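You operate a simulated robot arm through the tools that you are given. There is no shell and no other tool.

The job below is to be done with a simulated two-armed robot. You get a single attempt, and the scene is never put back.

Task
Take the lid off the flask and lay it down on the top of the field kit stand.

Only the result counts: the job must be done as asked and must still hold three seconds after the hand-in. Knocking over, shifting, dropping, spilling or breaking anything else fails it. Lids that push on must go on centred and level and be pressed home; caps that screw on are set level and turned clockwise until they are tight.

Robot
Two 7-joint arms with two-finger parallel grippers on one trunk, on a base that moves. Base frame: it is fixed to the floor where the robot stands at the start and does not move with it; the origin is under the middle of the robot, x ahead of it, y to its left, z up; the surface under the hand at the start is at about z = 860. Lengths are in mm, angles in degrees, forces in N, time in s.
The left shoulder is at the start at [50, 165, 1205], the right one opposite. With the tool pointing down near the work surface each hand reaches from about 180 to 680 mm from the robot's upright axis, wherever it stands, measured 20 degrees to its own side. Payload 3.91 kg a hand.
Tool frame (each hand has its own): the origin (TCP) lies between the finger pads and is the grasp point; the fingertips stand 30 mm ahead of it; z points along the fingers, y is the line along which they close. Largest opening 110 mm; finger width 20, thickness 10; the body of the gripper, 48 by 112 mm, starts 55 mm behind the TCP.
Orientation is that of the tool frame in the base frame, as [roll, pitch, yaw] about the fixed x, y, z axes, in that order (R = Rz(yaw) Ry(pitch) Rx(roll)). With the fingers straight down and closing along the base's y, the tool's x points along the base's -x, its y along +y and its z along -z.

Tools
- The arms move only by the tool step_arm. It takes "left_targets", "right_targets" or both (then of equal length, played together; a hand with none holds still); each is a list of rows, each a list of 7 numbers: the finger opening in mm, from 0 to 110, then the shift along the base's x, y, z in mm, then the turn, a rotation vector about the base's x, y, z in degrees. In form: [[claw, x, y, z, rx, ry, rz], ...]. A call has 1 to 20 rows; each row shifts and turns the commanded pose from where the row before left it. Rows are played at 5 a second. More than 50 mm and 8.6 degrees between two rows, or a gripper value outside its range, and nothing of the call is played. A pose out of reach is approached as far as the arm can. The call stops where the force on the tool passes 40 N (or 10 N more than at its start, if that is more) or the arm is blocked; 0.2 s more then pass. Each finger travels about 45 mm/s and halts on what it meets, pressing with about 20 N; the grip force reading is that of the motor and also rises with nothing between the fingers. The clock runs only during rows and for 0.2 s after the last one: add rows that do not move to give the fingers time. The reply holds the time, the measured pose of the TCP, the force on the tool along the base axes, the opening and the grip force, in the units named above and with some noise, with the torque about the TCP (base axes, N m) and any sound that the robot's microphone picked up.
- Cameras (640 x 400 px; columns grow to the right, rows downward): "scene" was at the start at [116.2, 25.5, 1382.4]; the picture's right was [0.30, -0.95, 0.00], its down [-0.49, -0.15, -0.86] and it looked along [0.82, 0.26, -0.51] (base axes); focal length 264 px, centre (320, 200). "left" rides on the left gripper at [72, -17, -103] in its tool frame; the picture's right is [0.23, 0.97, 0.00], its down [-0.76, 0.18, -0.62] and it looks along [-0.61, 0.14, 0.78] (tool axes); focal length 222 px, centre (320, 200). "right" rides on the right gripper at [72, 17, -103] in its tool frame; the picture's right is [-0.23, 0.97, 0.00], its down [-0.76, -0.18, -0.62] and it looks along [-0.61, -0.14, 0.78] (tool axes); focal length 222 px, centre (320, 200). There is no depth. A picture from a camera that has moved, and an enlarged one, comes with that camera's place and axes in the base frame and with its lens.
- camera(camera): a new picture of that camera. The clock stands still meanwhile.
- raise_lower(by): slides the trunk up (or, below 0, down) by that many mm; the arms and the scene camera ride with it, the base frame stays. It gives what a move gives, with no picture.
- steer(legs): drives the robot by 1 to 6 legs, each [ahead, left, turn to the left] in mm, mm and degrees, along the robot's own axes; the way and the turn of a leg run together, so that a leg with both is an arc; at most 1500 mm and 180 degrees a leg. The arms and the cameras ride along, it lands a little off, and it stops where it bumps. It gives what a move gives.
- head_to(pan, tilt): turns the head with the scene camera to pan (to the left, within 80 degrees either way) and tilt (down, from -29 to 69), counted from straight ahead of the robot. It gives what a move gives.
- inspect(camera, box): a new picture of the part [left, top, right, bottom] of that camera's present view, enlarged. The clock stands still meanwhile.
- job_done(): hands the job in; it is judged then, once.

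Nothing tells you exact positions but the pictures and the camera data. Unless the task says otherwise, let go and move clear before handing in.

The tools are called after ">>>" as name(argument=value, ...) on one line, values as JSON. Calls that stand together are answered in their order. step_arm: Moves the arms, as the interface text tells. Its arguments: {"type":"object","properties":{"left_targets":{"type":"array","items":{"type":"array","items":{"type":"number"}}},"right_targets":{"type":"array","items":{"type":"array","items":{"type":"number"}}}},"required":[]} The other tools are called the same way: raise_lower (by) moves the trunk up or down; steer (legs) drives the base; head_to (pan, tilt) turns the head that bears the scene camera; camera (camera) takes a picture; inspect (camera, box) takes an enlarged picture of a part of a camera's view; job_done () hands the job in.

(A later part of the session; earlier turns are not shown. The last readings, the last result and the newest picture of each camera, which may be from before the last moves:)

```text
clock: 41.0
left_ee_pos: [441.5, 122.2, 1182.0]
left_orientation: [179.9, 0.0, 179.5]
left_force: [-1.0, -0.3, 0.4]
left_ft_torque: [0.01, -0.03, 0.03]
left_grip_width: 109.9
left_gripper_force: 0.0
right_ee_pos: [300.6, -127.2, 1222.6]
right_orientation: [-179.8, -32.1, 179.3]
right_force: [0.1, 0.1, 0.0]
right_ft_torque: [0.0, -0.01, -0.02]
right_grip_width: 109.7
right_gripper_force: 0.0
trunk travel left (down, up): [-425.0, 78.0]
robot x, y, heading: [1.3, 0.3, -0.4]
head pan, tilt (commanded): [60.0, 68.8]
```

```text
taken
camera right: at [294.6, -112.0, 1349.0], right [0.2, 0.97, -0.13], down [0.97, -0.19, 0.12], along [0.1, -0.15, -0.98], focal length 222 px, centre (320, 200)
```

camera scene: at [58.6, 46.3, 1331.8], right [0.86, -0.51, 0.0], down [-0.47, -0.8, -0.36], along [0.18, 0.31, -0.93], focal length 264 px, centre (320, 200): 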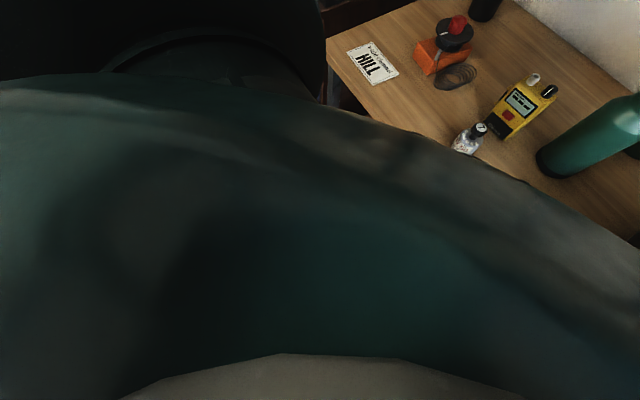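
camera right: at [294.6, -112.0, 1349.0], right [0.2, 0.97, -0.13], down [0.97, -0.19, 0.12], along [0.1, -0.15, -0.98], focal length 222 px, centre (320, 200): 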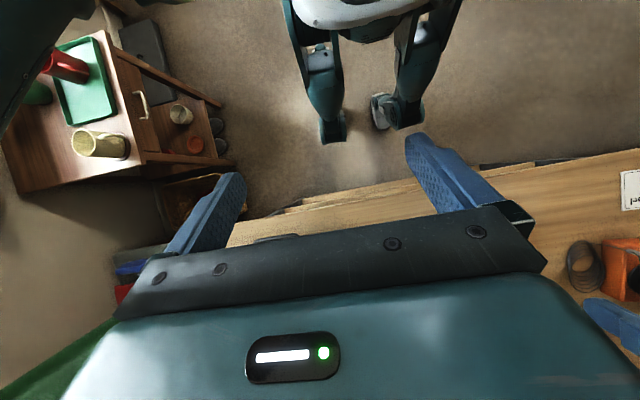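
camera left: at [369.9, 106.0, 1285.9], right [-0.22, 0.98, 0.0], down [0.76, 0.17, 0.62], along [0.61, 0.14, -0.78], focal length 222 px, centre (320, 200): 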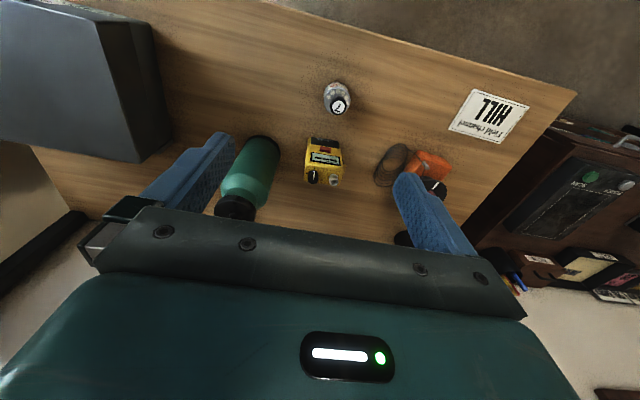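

The robot's feet end near x = 100 while the bench front is at x ≈ 361, so there is plenty of room. I drive ahead about 140 mm and raise the trunk a bit.

>>> steer(legs=[[140, 0, 0]])

>>> raise_lower(by=60)

>>> head_to(pan=0, tilt=40)

>>> camera(camera="scene")

>>> camera(camera="left")

```text
clock: 42.3
left_ee_pos: [537.6, 120.3, 1181.6]
left_orientation: [-179.9, 0.0, 179.6]
left_force: [-0.3, 0.0, 0.1]
left_ft_torque: [-0.01, -0.04, -0.01]
left_grip_width: 109.8
left_gripper_force: 0.1
right_ee_pos: [396.5, -129.5, 1222.3]
right_orientation: [-179.6, -32.0, 179.1]
right_force: [-0.9, -0.1, -0.1]
right_ft_torque: [-0.01, 0.0, 0.0]
right_grip_width: 109.8
right_gripper_force: 0.0
trunk travel left (down, up): [-425.0, 78.0]
robot x, y, heading: [97.7, 0.5, -0.8]
head pan, tilt (commanded): [60.0, 68.8]
stopped in leg 1: the robot was blocked; the commanded pose is now the measured one
```

```text
clock: 43.3
left_ee_pos: [539.5, 120.0, 1240.5]
left_orientation: [180.0, -0.1, 179.6]
left_force: [0.1, -0.3, -0.6]
left_ft_torque: [0.03, 0.04, 0.0]
left_grip_width: 110.1
left_gripper_force: 0.0
right_ee_pos: [397.6, -130.7, 1281.7]
right_orientation: [-179.5, -32.1, 179.1]
right_force: [-1.2, -0.1, -0.5]
right_ft_torque: [-0.01, 0.01, 0.02]
right_grip_width: 109.9
right_gripper_force: 0.1
trunk travel left (down, up): [-485.0, 18.0]
robot x, y, heading: [98.3, -0.2, -0.3]
head pan, tilt (commanded): [60.0, 68.8]
```

```text
clock: 44.6
left_ee_pos: [538.4, 120.4, 1240.7]
left_orientation: [-180.0, 0.0, 179.7]
left_force: [-0.2, -0.2, -0.8]
left_ft_torque: [0.0, -0.01, -0.02]
left_grip_width: 109.9
left_gripper_force: 0.1
right_ee_pos: [397.7, -130.6, 1282.5]
right_orientation: [-179.7, -32.0, 179.1]
right_force: [-0.3, -0.1, -0.9]
right_ft_torque: [0.01, -0.02, -0.02]
right_grip_width: 110.0
right_gripper_force: 0.1
trunk travel left (down, up): [-485.0, 18.0]
robot x, y, heading: [96.8, 2.3, -0.4]
head pan, tilt (commanded): [0.0, 40.0]
```

```text
taken
camera scene: at [211.9, -3.4, 1427.9], right [-0.01, -1.0, 0.0], down [-0.64, 0.01, -0.77], along [0.77, -0.01, -0.64], focal length 264 px, centre (320, 200)
```

scene: 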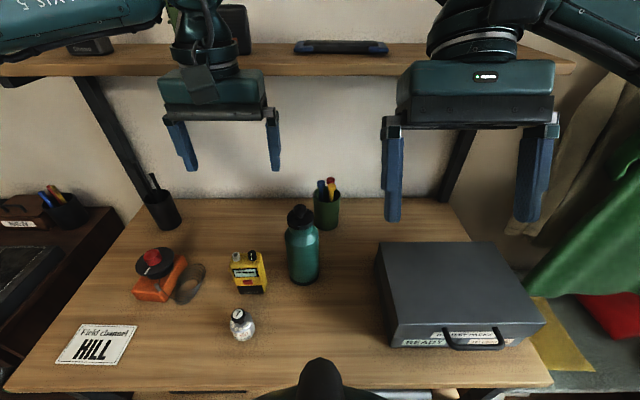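

```text
taken
camera left: at [467.4, 104.9, 1344.9], right [-0.22, 0.98, 0.0], down [0.76, 0.17, 0.62], along [0.61, 0.14, -0.78], focal length 222 px, centre (320, 200)
```

left: 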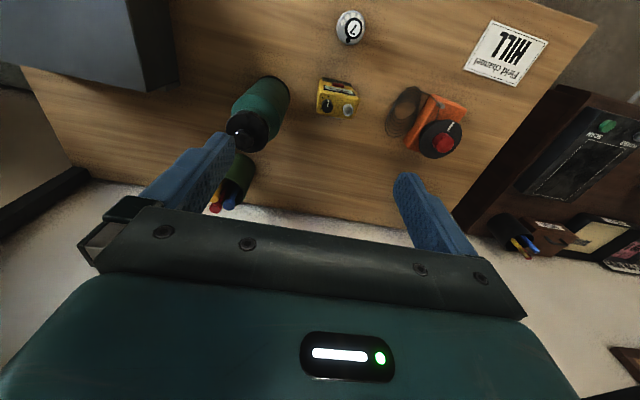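

The base stopped at x ≈ 97 (blocked), nothing on the bench moved. I zoom in from both cameras to fix the flask's position.

>>> inspect(camera="left", box=[190, 50, 350, 150])

>>> inspect(camera="scene", box=[220, 190, 380, 290])

```text
4.00 times, centred on (270, 100) of left
camera zoom: at [467.4, 104.9, 1344.9], right [-0.22, 0.98, 0.0], down [0.76, 0.17, 0.62], along [0.61, 0.14, -0.78], focal length 888 px, centre (520, 600)
```

zoom: 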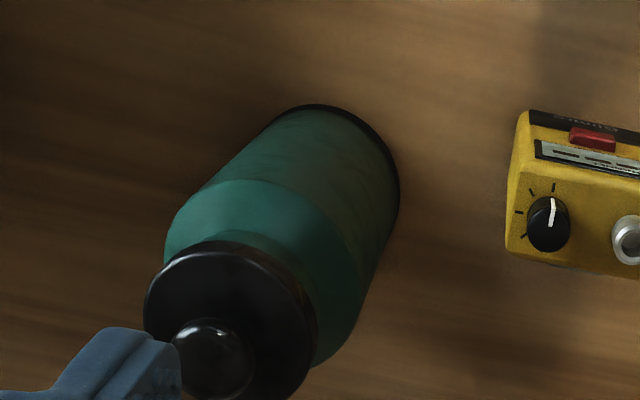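

```text
4.00 times, centred on (300, 240) of scene
camera zoom: at [211.9, -3.4, 1427.9], right [-0.01, -1.0, 0.0], down [-0.64, 0.01, -0.77], along [0.77, -0.01, -0.64], focal length 1056 px, centre (400, 40)
```

zoom: 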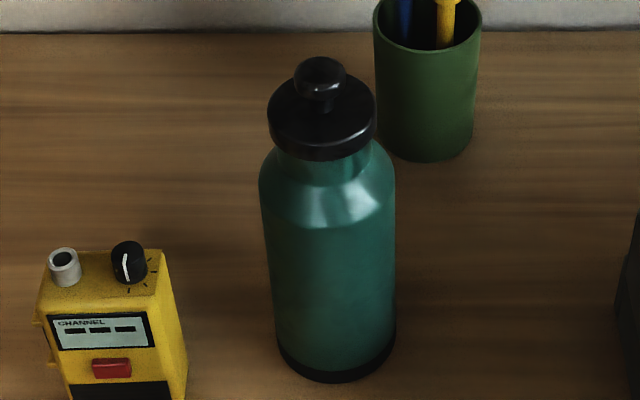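

Combining both views, the flask axis is at about (602, 33), body diameter 74 mm, lid from roughly z = 1045 to 1090 with a mushroom knob. I bring the right hand to the front of the flask, fingers pointing forward and down, as a steadying grip on the body.

>>> step_arm(right_targets=[[110, 8.9, 14.9, -23.8, 0, -7.9, 0], [110, 8.9, 14.9, -23.8, 0, -7.9, 0], [110, 8.9, 14.9, -23.8, 0, -7.9, 0], [110, 8.9, 14.9, -23.8, 0, -7.9, 0], [110, 8.9, 14.9, -23.8, 0, -7.9, 0], [110, 8.9, 14.9, -23.8, 0, -7.9, 0], [110, 8.9, 14.9, -23.8, 0, -7.9, 0], [110, 8.9, 14.9, -23.8, 0, -7.9, 0], [110, 8.9, 14.9, -23.8, 0, -7.9, 0], [110, 8.9, 14.9, -23.8, 0, -7.9, 0], [110, 8.9, 14.9, -23.8, 0, -7.9, 0], [110, 0, 0, 0, 0, 0, 0]])

>>> camera(camera="right")

>>> camera(camera="scene")

>>> camera(camera="left")

```text
clock: 47.2
left_ee_pos: [538.9, 120.1, 1240.3]
left_orientation: [179.9, -0.1, 179.5]
left_force: [0.5, 0.3, -0.2]
left_ft_torque: [-0.02, 0.0, 0.01]
left_grip_width: 110.0
left_gripper_force: 0.1
right_ee_pos: [496.9, 34.4, 1019.1]
right_orientation: [178.7, 54.9, 178.7]
right_force: [0.3, 0.4, 0.2]
right_ft_torque: [0.02, -0.01, -0.04]
right_grip_width: 109.7
right_gripper_force: 0.0
trunk travel left (down, up): [-485.0, 18.0]
robot x, y, heading: [97.5, -0.8, -0.3]
head pan, tilt (commanded): [0.0, 40.0]
```

```text
taken
camera right: at [372.0, 51.2, 1020.8], right [0.14, 0.97, 0.2], down [-0.07, -0.19, 0.98], along [0.99, -0.15, 0.04], focal length 222 px, centre (320, 200)
```

right: 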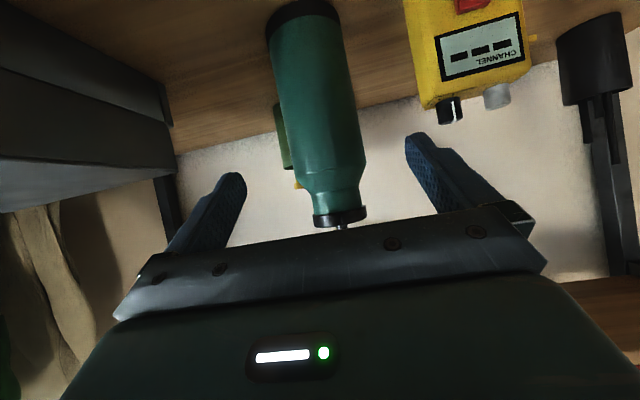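

```text
taken
camera scene: at [211.8, -3.9, 1427.9], right [-0.01, -1.0, 0.0], down [-0.64, 0.01, -0.77], along [0.77, -0.01, -0.64], focal length 264 px, centre (320, 200)
```

scene: 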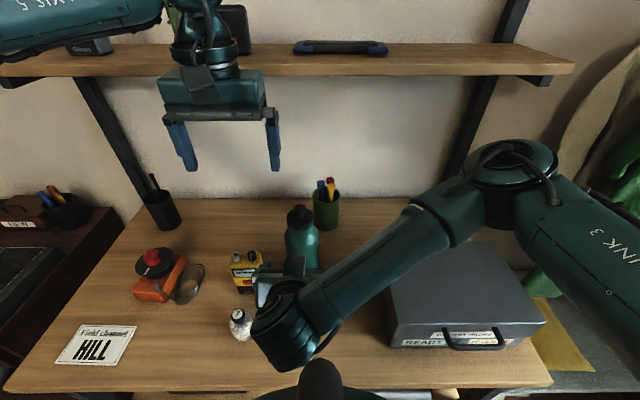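

```text
taken
camera left: at [467.3, 104.6, 1345.0], right [-0.22, 0.98, 0.0], down [0.76, 0.17, 0.62], along [0.61, 0.14, -0.78], focal length 222 px, centre (320, 200)
```

left: 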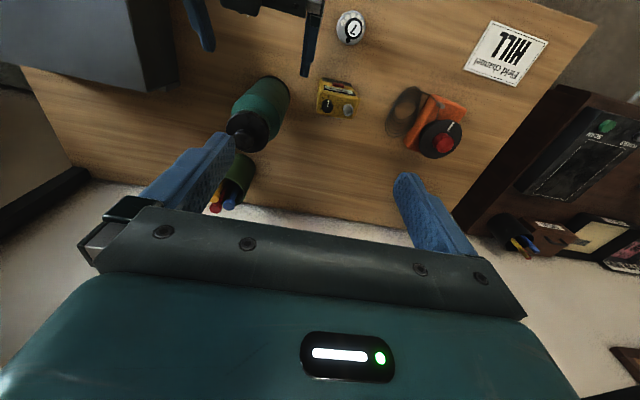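

The right hand is in front of the flask and centred on it within about 2 mm. I tilt it 10° flatter and slide forward so the fingers straddle the body.

>>> step_arm(right_targets=[[110, -3.5, 0.8, -17, 0, -5, 0], [110, -3.5, 0.8, -17, 0, -5, 0], [110, 19.2, 0, -8, 0, 0, 0], [110, 19.2, 0, -8, 0, 0, 0], [110, 19.2, 0, -8, 0, 0, 0], [110, 0, 0, 0, 0, 0, 0]])

>>> camera(camera="right")

>>> camera(camera="left")

```text
clock: 48.6
left_ee_pos: [537.8, 120.7, 1240.6]
left_orientation: [-180.0, -0.1, 179.6]
left_force: [0.5, -0.3, -0.4]
left_ft_torque: [-0.03, -0.01, 0.03]
left_grip_width: 110.2
left_gripper_force: 0.1
right_ee_pos: [546.7, 34.6, 962.7]
right_orientation: [178.3, 64.9, 178.3]
right_force: [0.8, 0.1, -0.4]
right_ft_torque: [0.01, 0.01, 0.01]
right_grip_width: 109.9
right_gripper_force: 0.1
trunk travel left (down, up): [-485.0, 18.0]
robot x, y, heading: [98.6, 0.5, -0.4]
head pan, tilt (commanded): [0.0, 40.0]
```

```text
taken
camera right: at [422.6, 51.4, 941.2], right [0.1, 0.97, 0.22], down [-0.24, -0.19, 0.95], along [0.97, -0.15, 0.21], focal length 222 px, centre (320, 200)
```

right: 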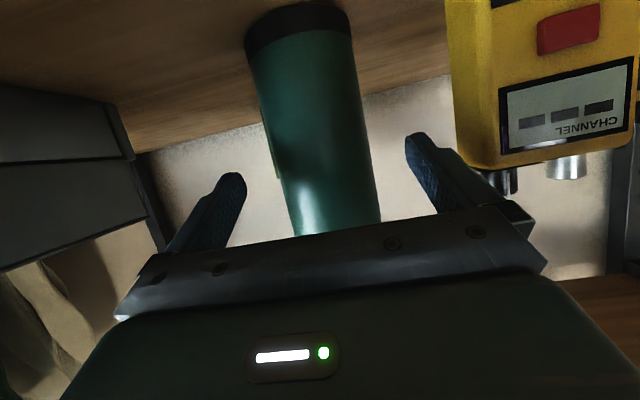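

```text
taken
camera left: at [467.2, 105.0, 1344.9], right [-0.22, 0.98, 0.0], down [0.76, 0.17, 0.62], along [0.61, 0.14, -0.78], focal length 222 px, centre (320, 200)
```

left: 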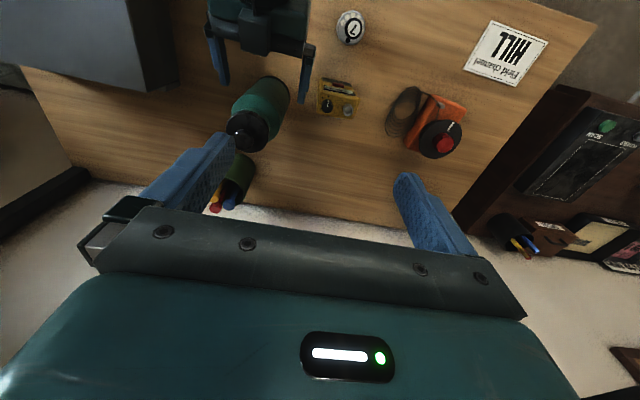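

The flask is centred between the right fingers (y ≈ 34.8). I go the last 39 mm and look again before closing.

>>> step_arm(right_targets=[[110, 13, 0, -6, 0, 0, 0], [110, 13, 0, -6, 0, 0, 0], [110, 13, 0, -5, 0, 0, 0], [110, 0, 0, 0, 0, 0, 0]])

>>> camera(camera="right")

>>> inspect(camera="left", box=[190, 20, 350, 150])

>>> camera(camera="scene")

```text
clock: 49.6
left_ee_pos: [538.1, 122.2, 1241.9]
left_orientation: [179.9, -0.2, 179.7]
left_force: [0.1, -0.3, -0.6]
left_ft_torque: [0.03, -0.01, -0.01]
left_grip_width: 110.2
left_gripper_force: 0.0
right_ee_pos: [583.6, 34.8, 946.6]
right_orientation: [178.3, 64.8, 178.3]
right_force: [1.1, -0.5, -0.4]
right_ft_torque: [-0.04, 0.01, -0.02]
right_grip_width: 110.2
right_gripper_force: 0.0
trunk travel left (down, up): [-485.0, 18.0]
robot x, y, heading: [94.0, 0.5, -0.7]
head pan, tilt (commanded): [0.0, 40.0]
```

```text
taken
camera right: at [461.0, 51.4, 924.8], right [0.1, 0.97, 0.22], down [-0.24, -0.19, 0.95], along [0.97, -0.15, 0.21], focal length 222 px, centre (320, 200)
```

right: 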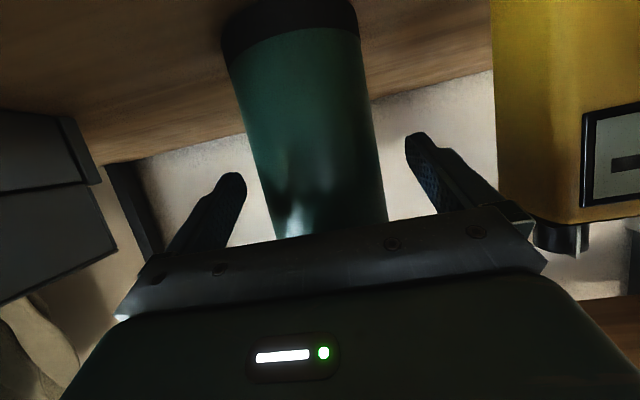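

```text
3.08 times, centred on (270, 85) of left
camera zoom: at [467.3, 105.0, 1344.9], right [-0.22, 0.98, 0.0], down [0.76, 0.17, 0.62], along [0.61, 0.14, -0.78], focal length 684 px, centre (474, 554)
```

zoom: 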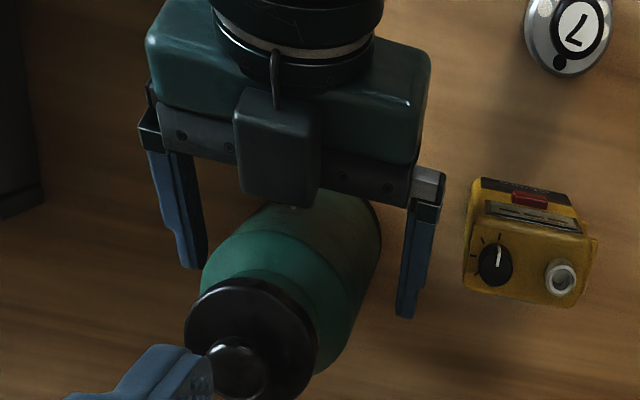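

```text
taken
camera scene: at [211.8, -3.5, 1427.9], right [-0.01, -1.0, 0.0], down [-0.64, 0.01, -0.77], along [0.77, -0.01, -0.64], focal length 264 px, centre (320, 200)
```

scene: 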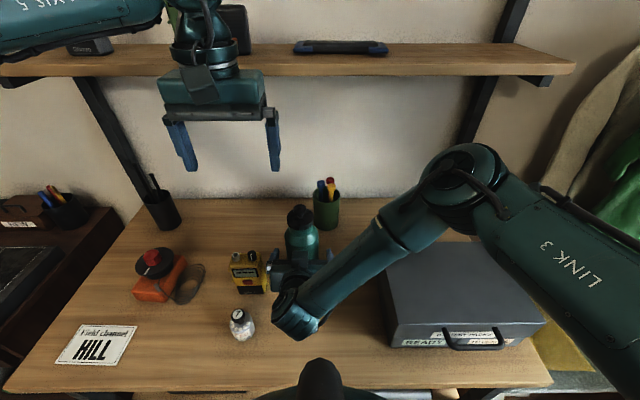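

The fingers straddle the body with the axis within about 1 mm of centre and no contact forces. I close the right gripper gently on the flask body.

>>> step_arm(right_targets=[[96, 0, 0, 0, 0, 0, 0], [86, 0, 0, 0, 0, 0, 0], [82, 0, 0, 0, 0, 0, 0], [79, 0, 0, 0, 0, 0, 0], [77, 0, 0, 0, 0, 0, 0], [75, 0, 0, 0, 0, 0, 0], [73, 0, 0, 0, 0, 0, 0], [71, 0, 0, 0, 0, 0, 0], [69, 0, 0, 0, 0, 0, 0], [69, 0, 0, 0, 0, 0, 0]])

>>> camera(camera="right")

>>> inspect(camera="left", box=[190, 20, 350, 150])

```text
clock: 51.8
left_ee_pos: [539.8, 120.6, 1240.7]
left_orientation: [-179.9, 0.0, 179.6]
left_force: [0.1, -0.7, 0.5]
left_ft_torque: [0.01, 0.01, 0.0]
left_grip_width: 110.2
left_gripper_force: 0.0
right_ee_pos: [583.2, 34.1, 946.6]
right_orientation: [178.3, 64.8, 178.3]
right_force: [-0.5, -1.0, 0.2]
right_ft_torque: [-0.22, 0.04, 0.0]
right_grip_width: 73.7
right_gripper_force: 20.2
trunk travel left (down, up): [-485.0, 18.0]
robot x, y, heading: [97.9, -2.8, -0.6]
head pan, tilt (commanded): [0.0, 40.0]
```

```text
taken
camera right: at [460.9, 51.4, 924.9], right [0.1, 0.97, 0.22], down [-0.24, -0.19, 0.95], along [0.97, -0.15, 0.21], focal length 222 px, centre (320, 200)
```

right: 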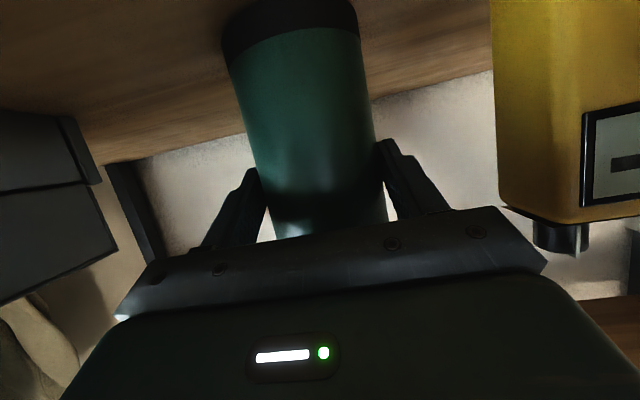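

```text
3.08 times, centred on (270, 85) of left
camera zoom: at [467.3, 104.9, 1344.9], right [-0.22, 0.98, 0.0], down [0.76, 0.17, 0.62], along [0.61, 0.14, -0.78], focal length 684 px, centre (474, 554)
```

zoom: 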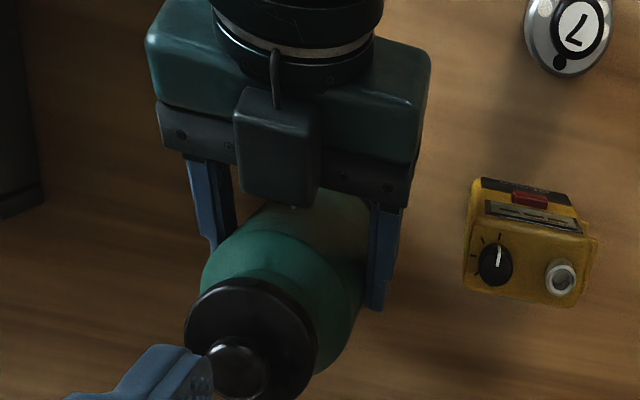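

The right hand holds the flask (73.7 mm wide) and nothing shifted. Now I bring the left hand above the lid axis (≈ 601, 34.5), fingertips still clear of the knob, to align by its own camera.

>>> step_arm(left_targets=[[110, 15.6, -21.5, -24, 0, 0, 0], [110, 15.6, -21.5, -24, 0, 0, 0], [110, 15.6, -21.5, -24, 0, 0, 0], [110, 15.7, -21.5, -23, 0, 0, 0], [110, 0, 0, 0, 0, 0, 0]])

>>> camera(camera="left")

>>> inspect(camera="left", box=[240, 80, 400, 180])

>>> inspect(camera="scene", box=[200, 120, 400, 260])

```text
clock: 53.0
left_ee_pos: [550.7, 121.9, 1146.2]
left_orientation: [179.9, -0.1, 179.6]
left_force: [-0.1, -0.3, -0.8]
left_ft_torque: [-0.02, 0.04, -0.01]
left_grip_width: 109.9
left_gripper_force: 0.1
left hand out of reach, approached as far as the arm can: row 1, 2, 3, 4
right_ee_pos: [584.6, 34.8, 947.2]
right_orientation: [178.3, 64.8, 178.2]
right_force: [-1.2, -1.8, 0.7]
right_ft_torque: [-0.34, 0.08, -0.1]
right_grip_width: 73.6
right_gripper_force: 19.9
trunk travel left (down, up): [-485.0, 18.0]
robot x, y, heading: [93.8, -3.2, -0.7]
head pan, tilt (commanded): [0.0, 40.0]
```

```text
taken
camera left: at [479.4, 106.2, 1250.7], right [-0.22, 0.98, 0.0], down [0.76, 0.17, 0.62], along [0.61, 0.14, -0.78], focal length 222 px, centre (320, 200)
```

left: 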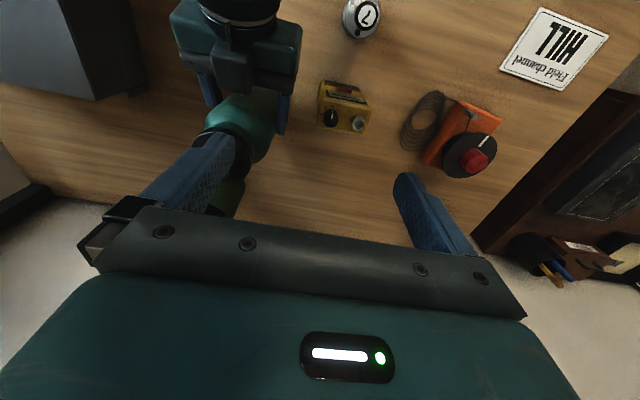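

```text
4.00 times, centred on (320, 130) of left
camera zoom: at [479.4, 106.2, 1250.7], right [-0.22, 0.98, 0.0], down [0.76, 0.17, 0.62], along [0.61, 0.14, -0.78], focal length 888 px, centre (320, 480)
```

zoom: 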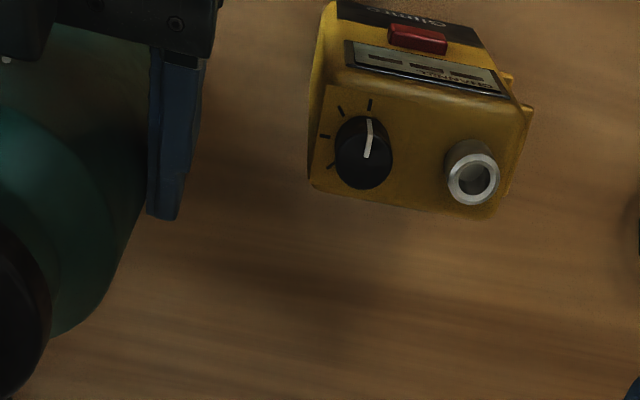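

```text
2.86 times, centred on (300, 190) of scene
camera zoom: at [211.7, -3.6, 1427.9], right [-0.01, -1.0, 0.0], down [-0.64, 0.01, -0.77], along [0.77, -0.01, -0.64], focal length 754 px, centre (377, 229)
```

zoom: 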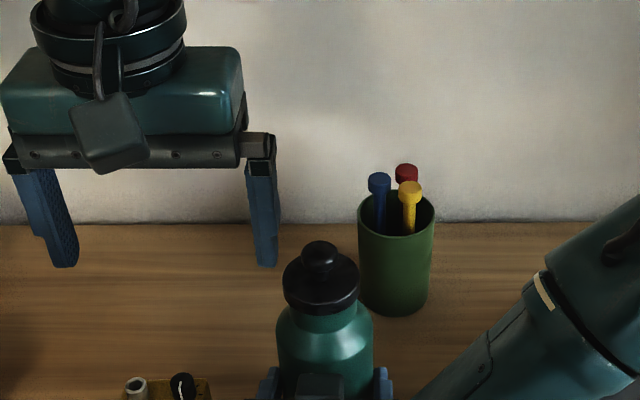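

The left arm seems unable to come further inward at this height (stuck near y = 122). Before re-planning, I test whether it can come in when lower.

>>> step_arm(left_targets=[[110, 0, 0, -20, 0, 0, 0], [110, 0, 0, -20, 0, 0, 0], [110, 0, -15, 0, 0, 0, 0], [110, 0, -15, 0, 0, 0, 0], [110, 0, 0, 0, 0, 0, 0]])

```text
clock: 54.2
left_ee_pos: [535.3, 118.8, 1113.4]
left_orientation: [180.0, -0.1, 179.6]
left_force: [0.1, 0.5, 0.4]
left_ft_torque: [-0.01, -0.01, 0.03]
left_grip_width: 110.0
left_gripper_force: 0.0
left hand out of reach, approached as far as the arm can: row 2, 3, 4
right_ee_pos: [584.3, 34.7, 945.8]
right_orientation: [178.4, 64.8, 178.1]
right_force: [-1.2, -1.1, 1.0]
right_ft_torque: [-0.37, 0.05, -0.07]
right_grip_width: 73.6
right_gripper_force: 20.0
trunk travel left (down, up): [-485.0, 18.0]
robot x, y, heading: [99.6, -2.5, -0.7]
head pan, tilt (commanded): [0.0, 40.0]
```

It even gives way backward, so a joint limit is involved. I look at the left arm's shape.

>>> head_to(pan=35, tilt=10)

>>> camera(camera="scene")

>>> head_to(pan=-35, tilt=25)

>>> camera(camera="scene")

```text
clock: 55.2
left_ee_pos: [534.5, 119.5, 1112.1]
left_orientation: [180.0, -0.1, 179.7]
left_force: [-0.3, 0.8, 0.4]
left_ft_torque: [0.01, -0.01, 0.03]
left_grip_width: 110.0
left_gripper_force: 0.1
right_ee_pos: [583.7, 34.5, 946.9]
right_orientation: [178.4, 64.8, 178.2]
right_force: [-1.5, -2.6, -0.8]
right_ft_torque: [-0.36, 0.01, -0.1]
right_grip_width: 73.5
right_gripper_force: 20.0
trunk travel left (down, up): [-485.0, 18.0]
robot x, y, heading: [95.9, -2.4, -0.4]
head pan, tilt (commanded): [35.0, 10.0]
```

```text
taken
camera scene: at [203.4, 49.7, 1475.6], right [0.57, -0.82, 0.0], down [-0.14, -0.1, -0.98], along [0.81, 0.56, -0.17], focal length 264 px, centre (320, 200)
```

scene: 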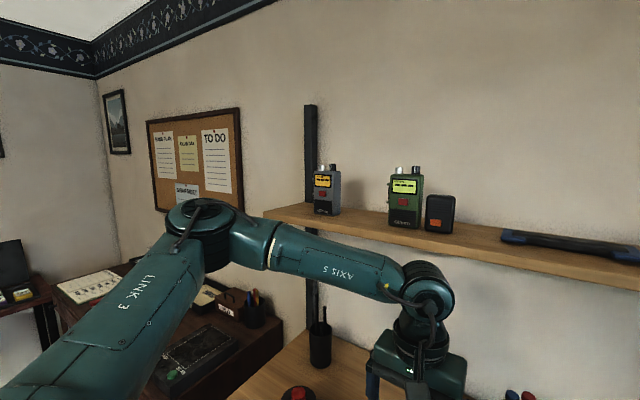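

```text
clock: 56.6
left_ee_pos: [534.2, 119.1, 1112.9]
left_orientation: [-180.0, -0.2, 179.7]
left_force: [-0.3, -0.5, 0.4]
left_ft_torque: [0.02, 0.02, 0.01]
left_grip_width: 110.1
left_gripper_force: 0.0
right_ee_pos: [584.6, 33.7, 947.0]
right_orientation: [178.3, 64.9, 178.2]
right_force: [-1.0, -1.4, 0.3]
right_ft_torque: [-0.37, 0.0, -0.1]
right_grip_width: 73.3
right_gripper_force: 20.2
trunk travel left (down, up): [-485.0, 18.0]
robot x, y, heading: [98.0, -4.8, -0.5]
head pan, tilt (commanded): [-35.0, 25.0]
```

```text
taken
camera scene: at [201.8, -56.4, 1451.2], right [-0.58, -0.81, 0.0], down [-0.34, 0.25, -0.91], along [0.74, -0.53, -0.42], focal length 264 px, centre (320, 200)
```

scene: 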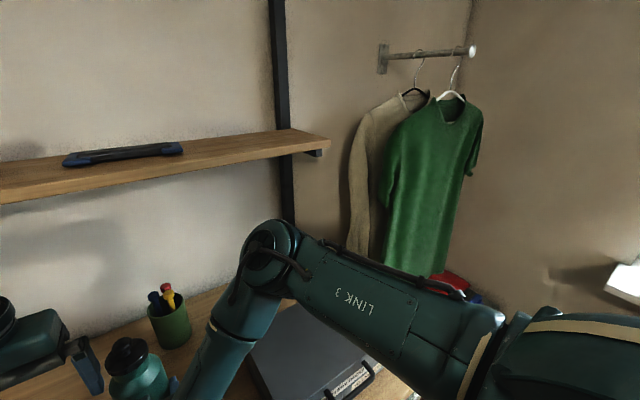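

The elbow is well out and the arm far from stretched, so a wrist roll limit is likely: the forearm now points inward while the hand keeps its yaw. I turn the left hand clockwise (the lid is round, so yaw is free) and try to move in again, staying above the lid height.

>>> step_arm(left_targets=[[110, 0, 0, 10, 0, 0, -8], [110, 0, 0, 10, 0, 0, -8], [110, 0, 0, 10, 0, 0, -8], [110, 0, 0, 0, 0, 0, -8], [110, 0, 0, 0, 0, 0, -8], [110, 10, -15, 0, 0, 0, 0], [110, 10, -15, 0, 0, 0, 0], [110, 0, 0, 0, 0, 0, 0]])

```text
clock: 58.4
left_ee_pos: [540.2, 115.5, 1146.2]
left_orientation: [180.0, -0.1, 139.6]
left_force: [-0.9, -0.5, 0.3]
left_ft_torque: [0.04, 0.0, 0.01]
left_grip_width: 110.1
left_gripper_force: 0.0
left hand out of reach, approached as far as the arm can: row 6, 7
right_ee_pos: [585.1, 36.1, 946.3]
right_orientation: [178.3, 64.8, 178.2]
right_force: [-0.2, -2.4, 0.8]
right_ft_torque: [-0.43, 0.01, -0.04]
right_grip_width: 73.6
right_gripper_force: 19.9
trunk travel left (down, up): [-485.0, 18.0]
robot x, y, heading: [97.3, 0.9, -0.6]
head pan, tilt (commanded): [-35.0, 25.0]
```

Yaw isn't the limit, so reaching inward with a vertical hand from here won't work. I will let go of the flask, pull the right hand straight back, raise both hands, and shift the robot to the right so the flask lies about 20° to its left.

>>> step_arm(right_targets=[[76, 0, 0, 0, 0, 0, 0], [82, 0, 0, 0, 0, 0, 0], [96, 0, 0, 0, 0, 0, 0], [110, 0, 0, 0, 0, 0, 0], [110, 0, 0, 0, 0, 0, 0]])

>>> step_arm(right_targets=[[110, -18, 0, 8, 0, 0, 0], [110, -18, 0, 8, 0, 0, 0], [110, -18, 0, 8, 0, 0, 0], [110, -18, 0, 8, 0, 0, 0], [110, -18, 0, 8, 0, 0, 0], [110, -10, -15, 25, 0, 0, 0], [110, -5, -15, 25, 0, 0, 0], [110, 0, -15, 25, 0, 0, 0], [110, 0, -15, 25, 0, 0, 0]], left_targets=[[110, -10, 5, 10, 0, 0, 0], [110, -10, 5, 10, 0, 0, 0], [110, -10, 5, 10, 0, 0, 0], [110, -10, 5, 10, 0, 0, 0], [110, -10, 5, 10, 0, 0, 0], [110, 0, 0, 10, 0, 0, 0], [110, 0, 0, 10, 0, 0, 0], [110, 0, 0, 0, 0, 0, 0], [110, 0, 0, 0, 0, 0, 0]])

>>> head_to(pan=0, tilt=40)

>>> camera(camera="scene")

```text
clock: 59.6
left_ee_pos: [542.0, 115.7, 1145.8]
left_orientation: [-180.0, -0.1, 139.5]
left_force: [0.4, 1.0, -0.9]
left_ft_torque: [-0.04, -0.01, 0.04]
left_grip_width: 110.2
left_gripper_force: 0.3
right_ee_pos: [583.3, 34.5, 945.2]
right_orientation: [178.3, 64.7, 178.2]
right_force: [0.1, 0.2, 0.4]
right_ft_torque: [-0.03, 0.02, -0.02]
right_grip_width: 110.0
right_gripper_force: 0.0
trunk travel left (down, up): [-485.0, 18.0]
robot x, y, heading: [90.9, -0.0, -0.3]
head pan, tilt (commanded): [-35.0, 25.0]
```

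```text
clock: 61.6
left_ee_pos: [490.7, 141.3, 1217.1]
left_orientation: [180.0, -0.1, 139.6]
left_force: [-0.3, -0.4, 0.5]
left_ft_torque: [0.03, -0.05, 0.0]
left_grip_width: 109.7
left_gripper_force: 0.1
right_ee_pos: [478.1, -25.4, 1085.1]
right_orientation: [178.1, 64.8, 178.1]
right_force: [0.1, 0.1, 0.1]
right_ft_torque: [0.01, 0.01, 0.02]
right_grip_width: 110.0
right_gripper_force: 0.0
trunk travel left (down, up): [-485.0, 18.0]
robot x, y, heading: [97.6, 2.2, -0.8]
head pan, tilt (commanded): [-35.0, 25.0]
```

```text
clock: 62.6
left_ee_pos: [491.2, 141.9, 1214.5]
left_orientation: [180.0, -0.1, 139.7]
left_force: [0.1, -0.8, -0.1]
left_ft_torque: [0.0, 0.02, -0.01]
left_grip_width: 110.1
left_gripper_force: 0.0
right_ee_pos: [480.0, -24.8, 1083.7]
right_orientation: [178.4, 64.8, 178.3]
right_force: [-0.4, -0.3, 0.1]
right_ft_torque: [0.01, 0.01, 0.02]
right_grip_width: 110.0
right_gripper_force: 0.0
trunk travel left (down, up): [-485.0, 18.0]
robot x, y, heading: [95.9, -1.8, -0.2]
head pan, tilt (commanded): [0.0, 40.0]
```

```text
taken
camera scene: at [211.9, -3.5, 1427.9], right [-0.01, -1.0, 0.0], down [-0.64, 0.01, -0.77], along [0.77, -0.01, -0.64], focal length 264 px, centre (320, 200)
```

scene: 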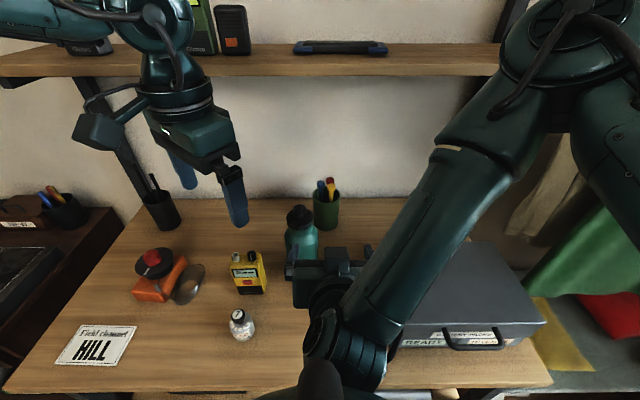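

Both hands are clear and the flask hasn't moved. I back off 20 mm and slide the robot 150 mm to its right.

>>> steer(legs=[[-20, 0, 0], [0, -150, 0]])

>>> camera(camera="scene")

>>> camera(camera="left")

>>> camera(camera="right")

```text
clock: 65.0
left_ee_pos: [469.3, -10.3, 1215.9]
left_orientation: [179.9, -0.1, 139.5]
left_force: [-0.4, 0.0, -0.6]
left_ft_torque: [0.02, 0.02, 0.01]
left_grip_width: 110.1
left_gripper_force: 0.2
right_ee_pos: [458.5, -176.4, 1084.9]
right_orientation: [178.2, 64.9, 178.1]
right_force: [-0.4, 0.7, 0.2]
right_ft_torque: [0.04, -0.03, 0.01]
right_grip_width: 110.2
right_gripper_force: 0.1
trunk travel left (down, up): [-485.0, 18.0]
robot x, y, heading: [75.1, -152.7, -0.7]
head pan, tilt (commanded): [0.0, 40.0]
```

```text
taken
camera scene: at [190.7, -155.2, 1427.9], right [-0.01, -1.0, 0.0], down [-0.64, 0.01, -0.77], along [0.77, -0.01, -0.64], focal length 264 px, centre (320, 200)
```

scene: 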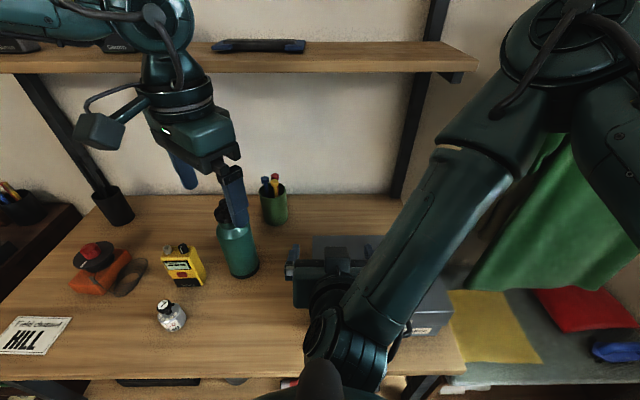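

```text
taken
camera left: at [404.7, 24.5, 1319.7], right [0.46, 0.89, 0.0], down [0.7, -0.36, 0.62], along [0.55, -0.28, -0.78], focal length 222 px, centre (320, 200)
```

left: 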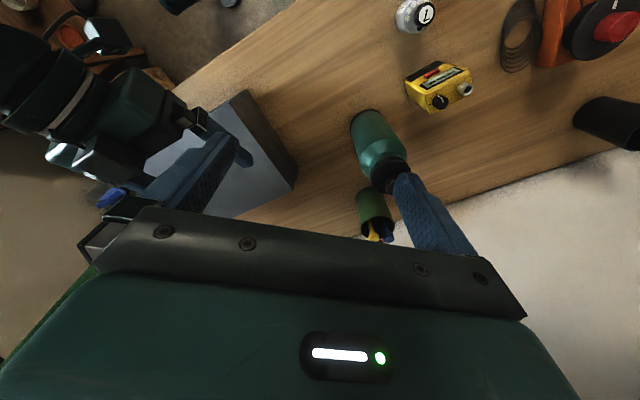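

```text
taken
camera right: at [334.5, -160.0, 1062.9], right [0.1, 0.97, 0.22], down [-0.24, -0.19, 0.95], along [0.97, -0.15, 0.21], focal length 222 px, centre (320, 200)
```

right: 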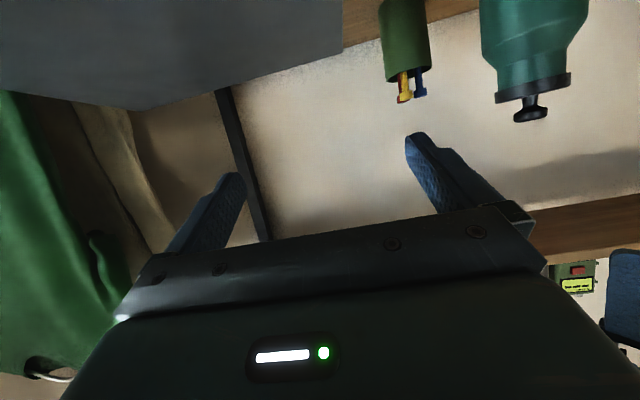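

The shift worked and the right camera now sees the lid side-on. I zoom in to read the lid's shape and heights.

>>> inspect(camera="right", box=[460, 30, 600, 130])

>>> inspect(camera="left", box=[320, 90, 460, 210])

```text
4.00 times, centred on (530, 80) of right
camera zoom: at [334.5, -160.0, 1062.9], right [0.1, 0.97, 0.22], down [-0.24, -0.19, 0.95], along [0.97, -0.15, 0.21], focal length 888 px, centre (-520, 680)
```

zoom: 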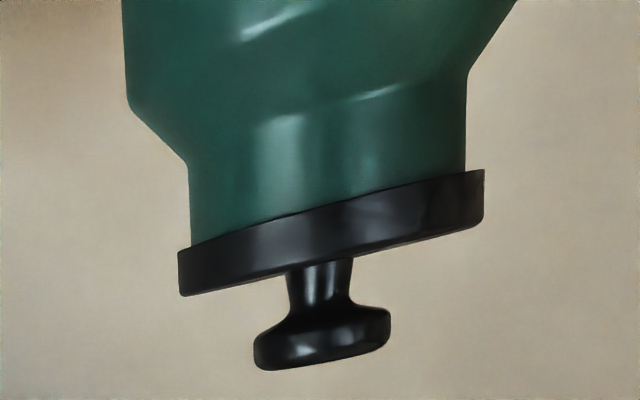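

```text
3.33 times, centred on (390, 150) of left
camera zoom: at [404.7, 24.5, 1319.7], right [0.46, 0.89, 0.0], down [0.7, -0.36, 0.62], along [0.55, -0.28, -0.78], focal length 740 px, centre (87, 367)
```

zoom: 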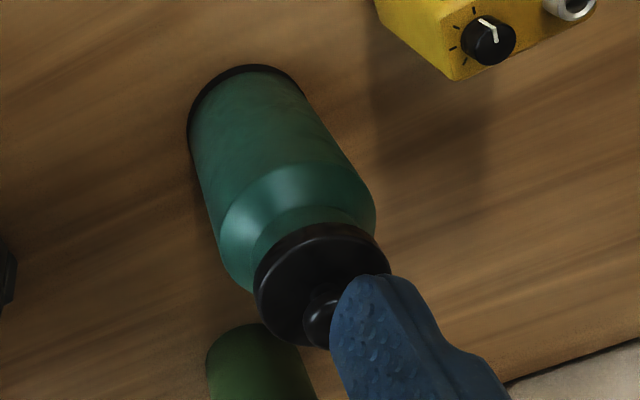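

Now it's clear: a push-on lid – a disc about 57 mm wide at z ≈ 1046–1058, then a stem and a 26 mm mushroom knob at z ≈ 1068–1082. I test the left hand's reach by moving it over the knob at a safe height.

>>> step_arm(left_targets=[[110, 26.3, 9, -8, 0, 0, 0], [110, 26.3, 9, -8, 0, 0, 0], [110, 26.3, 9, -8, 0, 0, 0], [110, 26.3, 9, -20, 0, 0, 0], [110, 26.5, 8.8, -21, 0, 0, 0], [110, 0, 0, 0, 0, 0, 0]])

>>> camera(camera="left")

>>> camera(camera="scene")

```text
clock: 66.4
left_ee_pos: [591.7, 28.4, 1150.9]
left_orientation: [179.9, 0.0, 139.8]
left_force: [0.6, -0.2, 0.7]
left_ft_torque: [0.04, -0.01, 0.0]
left_grip_width: 110.0
left_gripper_force: 0.1
left hand out of reach, approached as far as the arm can: row 5
right_ee_pos: [457.9, -175.9, 1085.7]
right_orientation: [178.3, 64.8, 178.1]
right_force: [0.0, -0.3, 0.5]
right_ft_torque: [0.03, -0.01, 0.02]
right_grip_width: 110.2
right_gripper_force: 0.0
trunk travel left (down, up): [-485.0, 18.0]
robot x, y, heading: [78.1, -153.2, -0.6]
head pan, tilt (commanded): [0.0, 40.0]
```

```text
taken
camera left: at [525.4, 62.9, 1254.9], right [0.46, 0.89, 0.0], down [0.7, -0.36, 0.62], along [0.56, -0.28, -0.78], focal length 222 px, centre (320, 200)
```

left: 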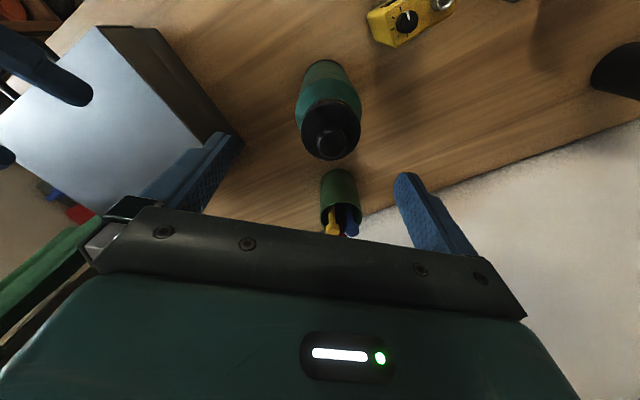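

```text
taken
camera scene: at [190.6, -154.8, 1427.9], right [-0.01, -1.0, 0.0], down [-0.64, 0.01, -0.77], along [0.77, -0.01, -0.64], focal length 264 px, centre (320, 200)
```

scene: 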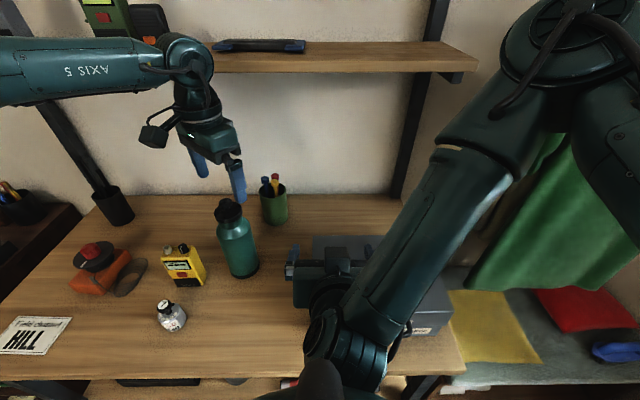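

The left hand now nearly reaches; I only need about 20 mm more, so I drive forward those 20 mm again.

>>> steer(legs=[[20, 0, 0]])

>>> camera(camera="left")

>>> inspect(camera="left", box=[240, 60, 400, 160])

```text
clock: 67.2
left_ee_pos: [610.4, 28.5, 1151.1]
left_orientation: [179.8, -0.1, 139.7]
left_force: [0.2, 1.3, 0.0]
left_ft_torque: [0.0, 0.03, 0.01]
left_grip_width: 109.9
left_gripper_force: 0.1
right_ee_pos: [477.0, -176.4, 1083.9]
right_orientation: [178.4, 64.7, 178.2]
right_force: [-0.1, 0.0, -0.6]
right_ft_torque: [0.01, 0.01, -0.02]
right_grip_width: 110.0
right_gripper_force: 0.1
trunk travel left (down, up): [-485.0, 18.0]
robot x, y, heading: [93.2, -152.3, -0.7]
head pan, tilt (commanded): [0.0, 40.0]
```

```text
taken
camera left: at [545.5, 62.2, 1254.9], right [0.46, 0.89, 0.0], down [0.7, -0.36, 0.62], along [0.56, -0.28, -0.78], focal length 222 px, centre (320, 200)
```

left: 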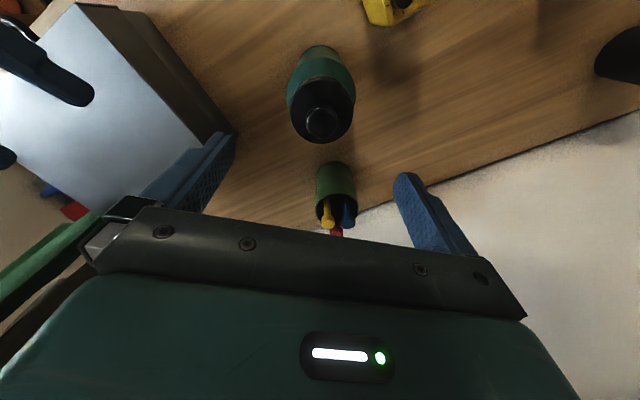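

```text
4.00 times, centred on (320, 110) of left
camera zoom: at [545.5, 62.2, 1254.9], right [0.46, 0.89, 0.0], down [0.7, -0.36, 0.62], along [0.56, -0.28, -0.78], focal length 888 px, centre (320, 560)
```

zoom: 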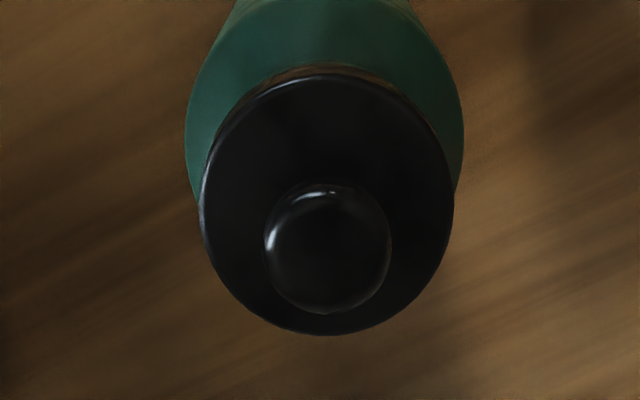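

The left hand's camera puts the knob at (601.6, 34), agreeing with earlier estimates. Now I bring the right hand around to approach the body from the front-right (yawed 35°), first to a stand-off.

>>> step_arm(right_targets=[[110, 4.4, 27.8, -10, 0, 0, 7], [110, 4.4, 27.8, -10, 0, 0, 7], [110, 4.4, 27.8, -10, 0, 0, 7], [110, 4.4, 27.8, -10, 0, 0, 7], [110, 4.4, 27.8, -10, 0, 0, 7], [110, 0, 0, -12, 0, 0, 0], [110, 0, 0, -12, 0, 0, 0], [110, 0, 0, -10, 0, 0, 0], [110, 0, 0, 0, 0, 0, 0]])

>>> camera(camera="right")

>>> camera(camera="scene")

>>> camera(camera="left")

```text
clock: 69.2
left_ee_pos: [610.0, 27.9, 1151.1]
left_orientation: [179.9, -0.1, 139.7]
left_force: [0.1, 0.2, -0.3]
left_ft_torque: [0.01, 0.04, 0.03]
left_grip_width: 109.9
left_gripper_force: 0.1
right_ee_pos: [486.8, -38.5, 1051.6]
right_orientation: [178.3, 64.8, -147.2]
right_force: [0.3, 0.4, -0.2]
right_ft_torque: [-0.04, 0.01, 0.05]
right_grip_width: 110.0
right_gripper_force: 0.1
right hand out of reach, approached as far as the arm can: row 5, 6, 7, 8
trunk travel left (down, up): [-485.0, 18.0]
robot x, y, heading: [95.8, -153.4, -0.6]
head pan, tilt (commanded): [0.0, 40.0]
```

```text
taken
camera right: at [374.0, -95.0, 1030.4], right [-0.47, 0.86, 0.22], down [-0.09, -0.29, 0.95], along [0.88, 0.43, 0.22], focal length 222 px, centre (320, 200)
```

right: 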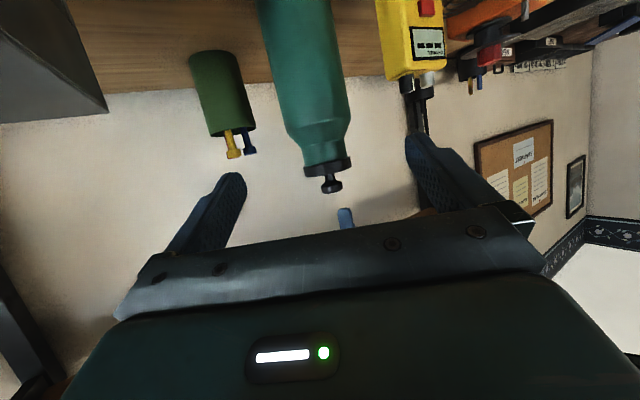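

```text
taken
camera scene: at [210.4, -155.0, 1427.9], right [-0.01, -1.0, 0.0], down [-0.64, 0.01, -0.77], along [0.77, -0.01, -0.64], focal length 264 px, centre (320, 200)
```

scene: 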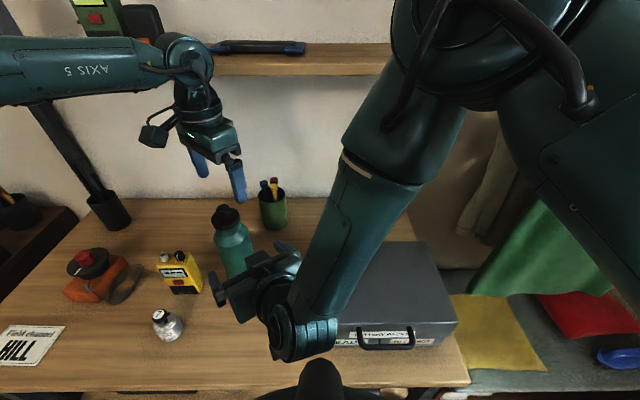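

```text
taken
camera left: at [544.9, 62.4, 1255.1], right [0.46, 0.89, 0.0], down [0.69, -0.36, 0.62], along [0.56, -0.28, -0.78], focal length 222 px, centre (320, 200)
```

left: 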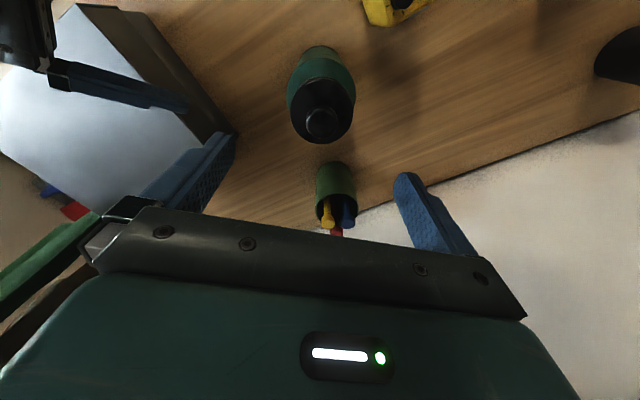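

The stand-off pose was slightly too close to the shoulder; farther forward should be easier. The hand already points at the flask (azimuth 33°), so I move in partly and lower, then check.

>>> step_arm(right_targets=[[110, 12, 7.7, -20, 0, 0, 0], [110, 12, 7.7, -20, 0, 0, 0], [110, 12, 7.7, -20, 0, 0, 0], [110, 0, 0, 0, 0, 0, 0]])

>>> camera(camera="right")

```text
clock: 70.2
left_ee_pos: [609.9, 28.0, 1151.9]
left_orientation: [179.8, -0.1, 139.7]
left_force: [-0.3, -0.1, 0.2]
left_ft_torque: [0.01, 0.0, 0.0]
left_grip_width: 110.0
left_gripper_force: 0.2
right_ee_pos: [486.9, -38.6, 1050.8]
right_orientation: [178.3, 64.9, -147.3]
right_force: [0.9, 0.2, -0.1]
right_ft_torque: [-0.04, -0.01, 0.0]
right_grip_width: 110.1
right_gripper_force: 0.0
right hand out of reach, approached as far as the arm can: row 1, 2, 3
trunk travel left (down, up): [-485.0, 18.0]
robot x, y, heading: [95.9, -154.6, -0.7]
head pan, tilt (commanded): [0.0, 40.0]
```

```text
taken
camera right: at [374.0, -95.2, 1030.4], right [-0.47, 0.86, 0.22], down [-0.09, -0.29, 0.95], along [0.88, 0.42, 0.22], focal length 222 px, centre (320, 200)
```

right: 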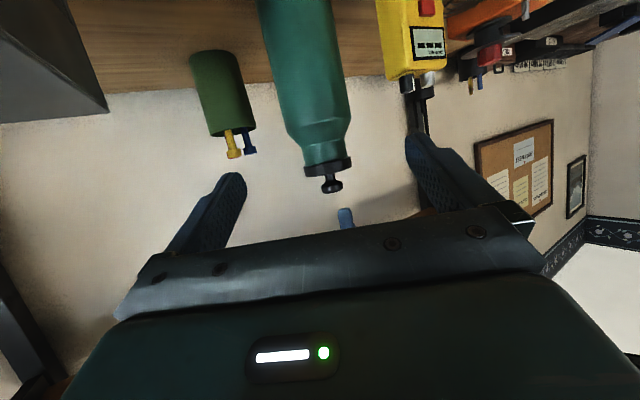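

It is stuck in this yaw. I unwind the right hand's yaw to about 15° and retry the forward move.

>>> step_arm(right_targets=[[110, 0, 0, 0, 0, 0, -6], [110, 0, 0, 0, 0, 0, -6], [110, 0, 0, 0, 0, 0, -6], [110, 12, 6, -15, 0, 0, 0], [110, 12, 6, -15, 0, 0, 0], [110, 0, 0, 0, 0, 0, 0]])

```text
clock: 71.6
left_ee_pos: [609.2, 28.2, 1152.0]
left_orientation: [179.8, -0.1, 139.6]
left_force: [-0.4, -0.3, 0.4]
left_ft_torque: [0.01, 0.01, 0.02]
left_grip_width: 109.8
left_gripper_force: 0.0
right_ee_pos: [510.7, -26.6, 1022.6]
right_orientation: [178.4, 64.8, -165.0]
right_force: [-0.3, -0.4, 0.4]
right_ft_torque: [0.0, 0.02, 0.03]
right_grip_width: 110.3
right_gripper_force: 0.0
trunk travel left (down, up): [-485.0, 18.0]
robot x, y, heading: [94.2, -153.7, -0.6]
head pan, tilt (commanded): [0.0, 40.0]
```

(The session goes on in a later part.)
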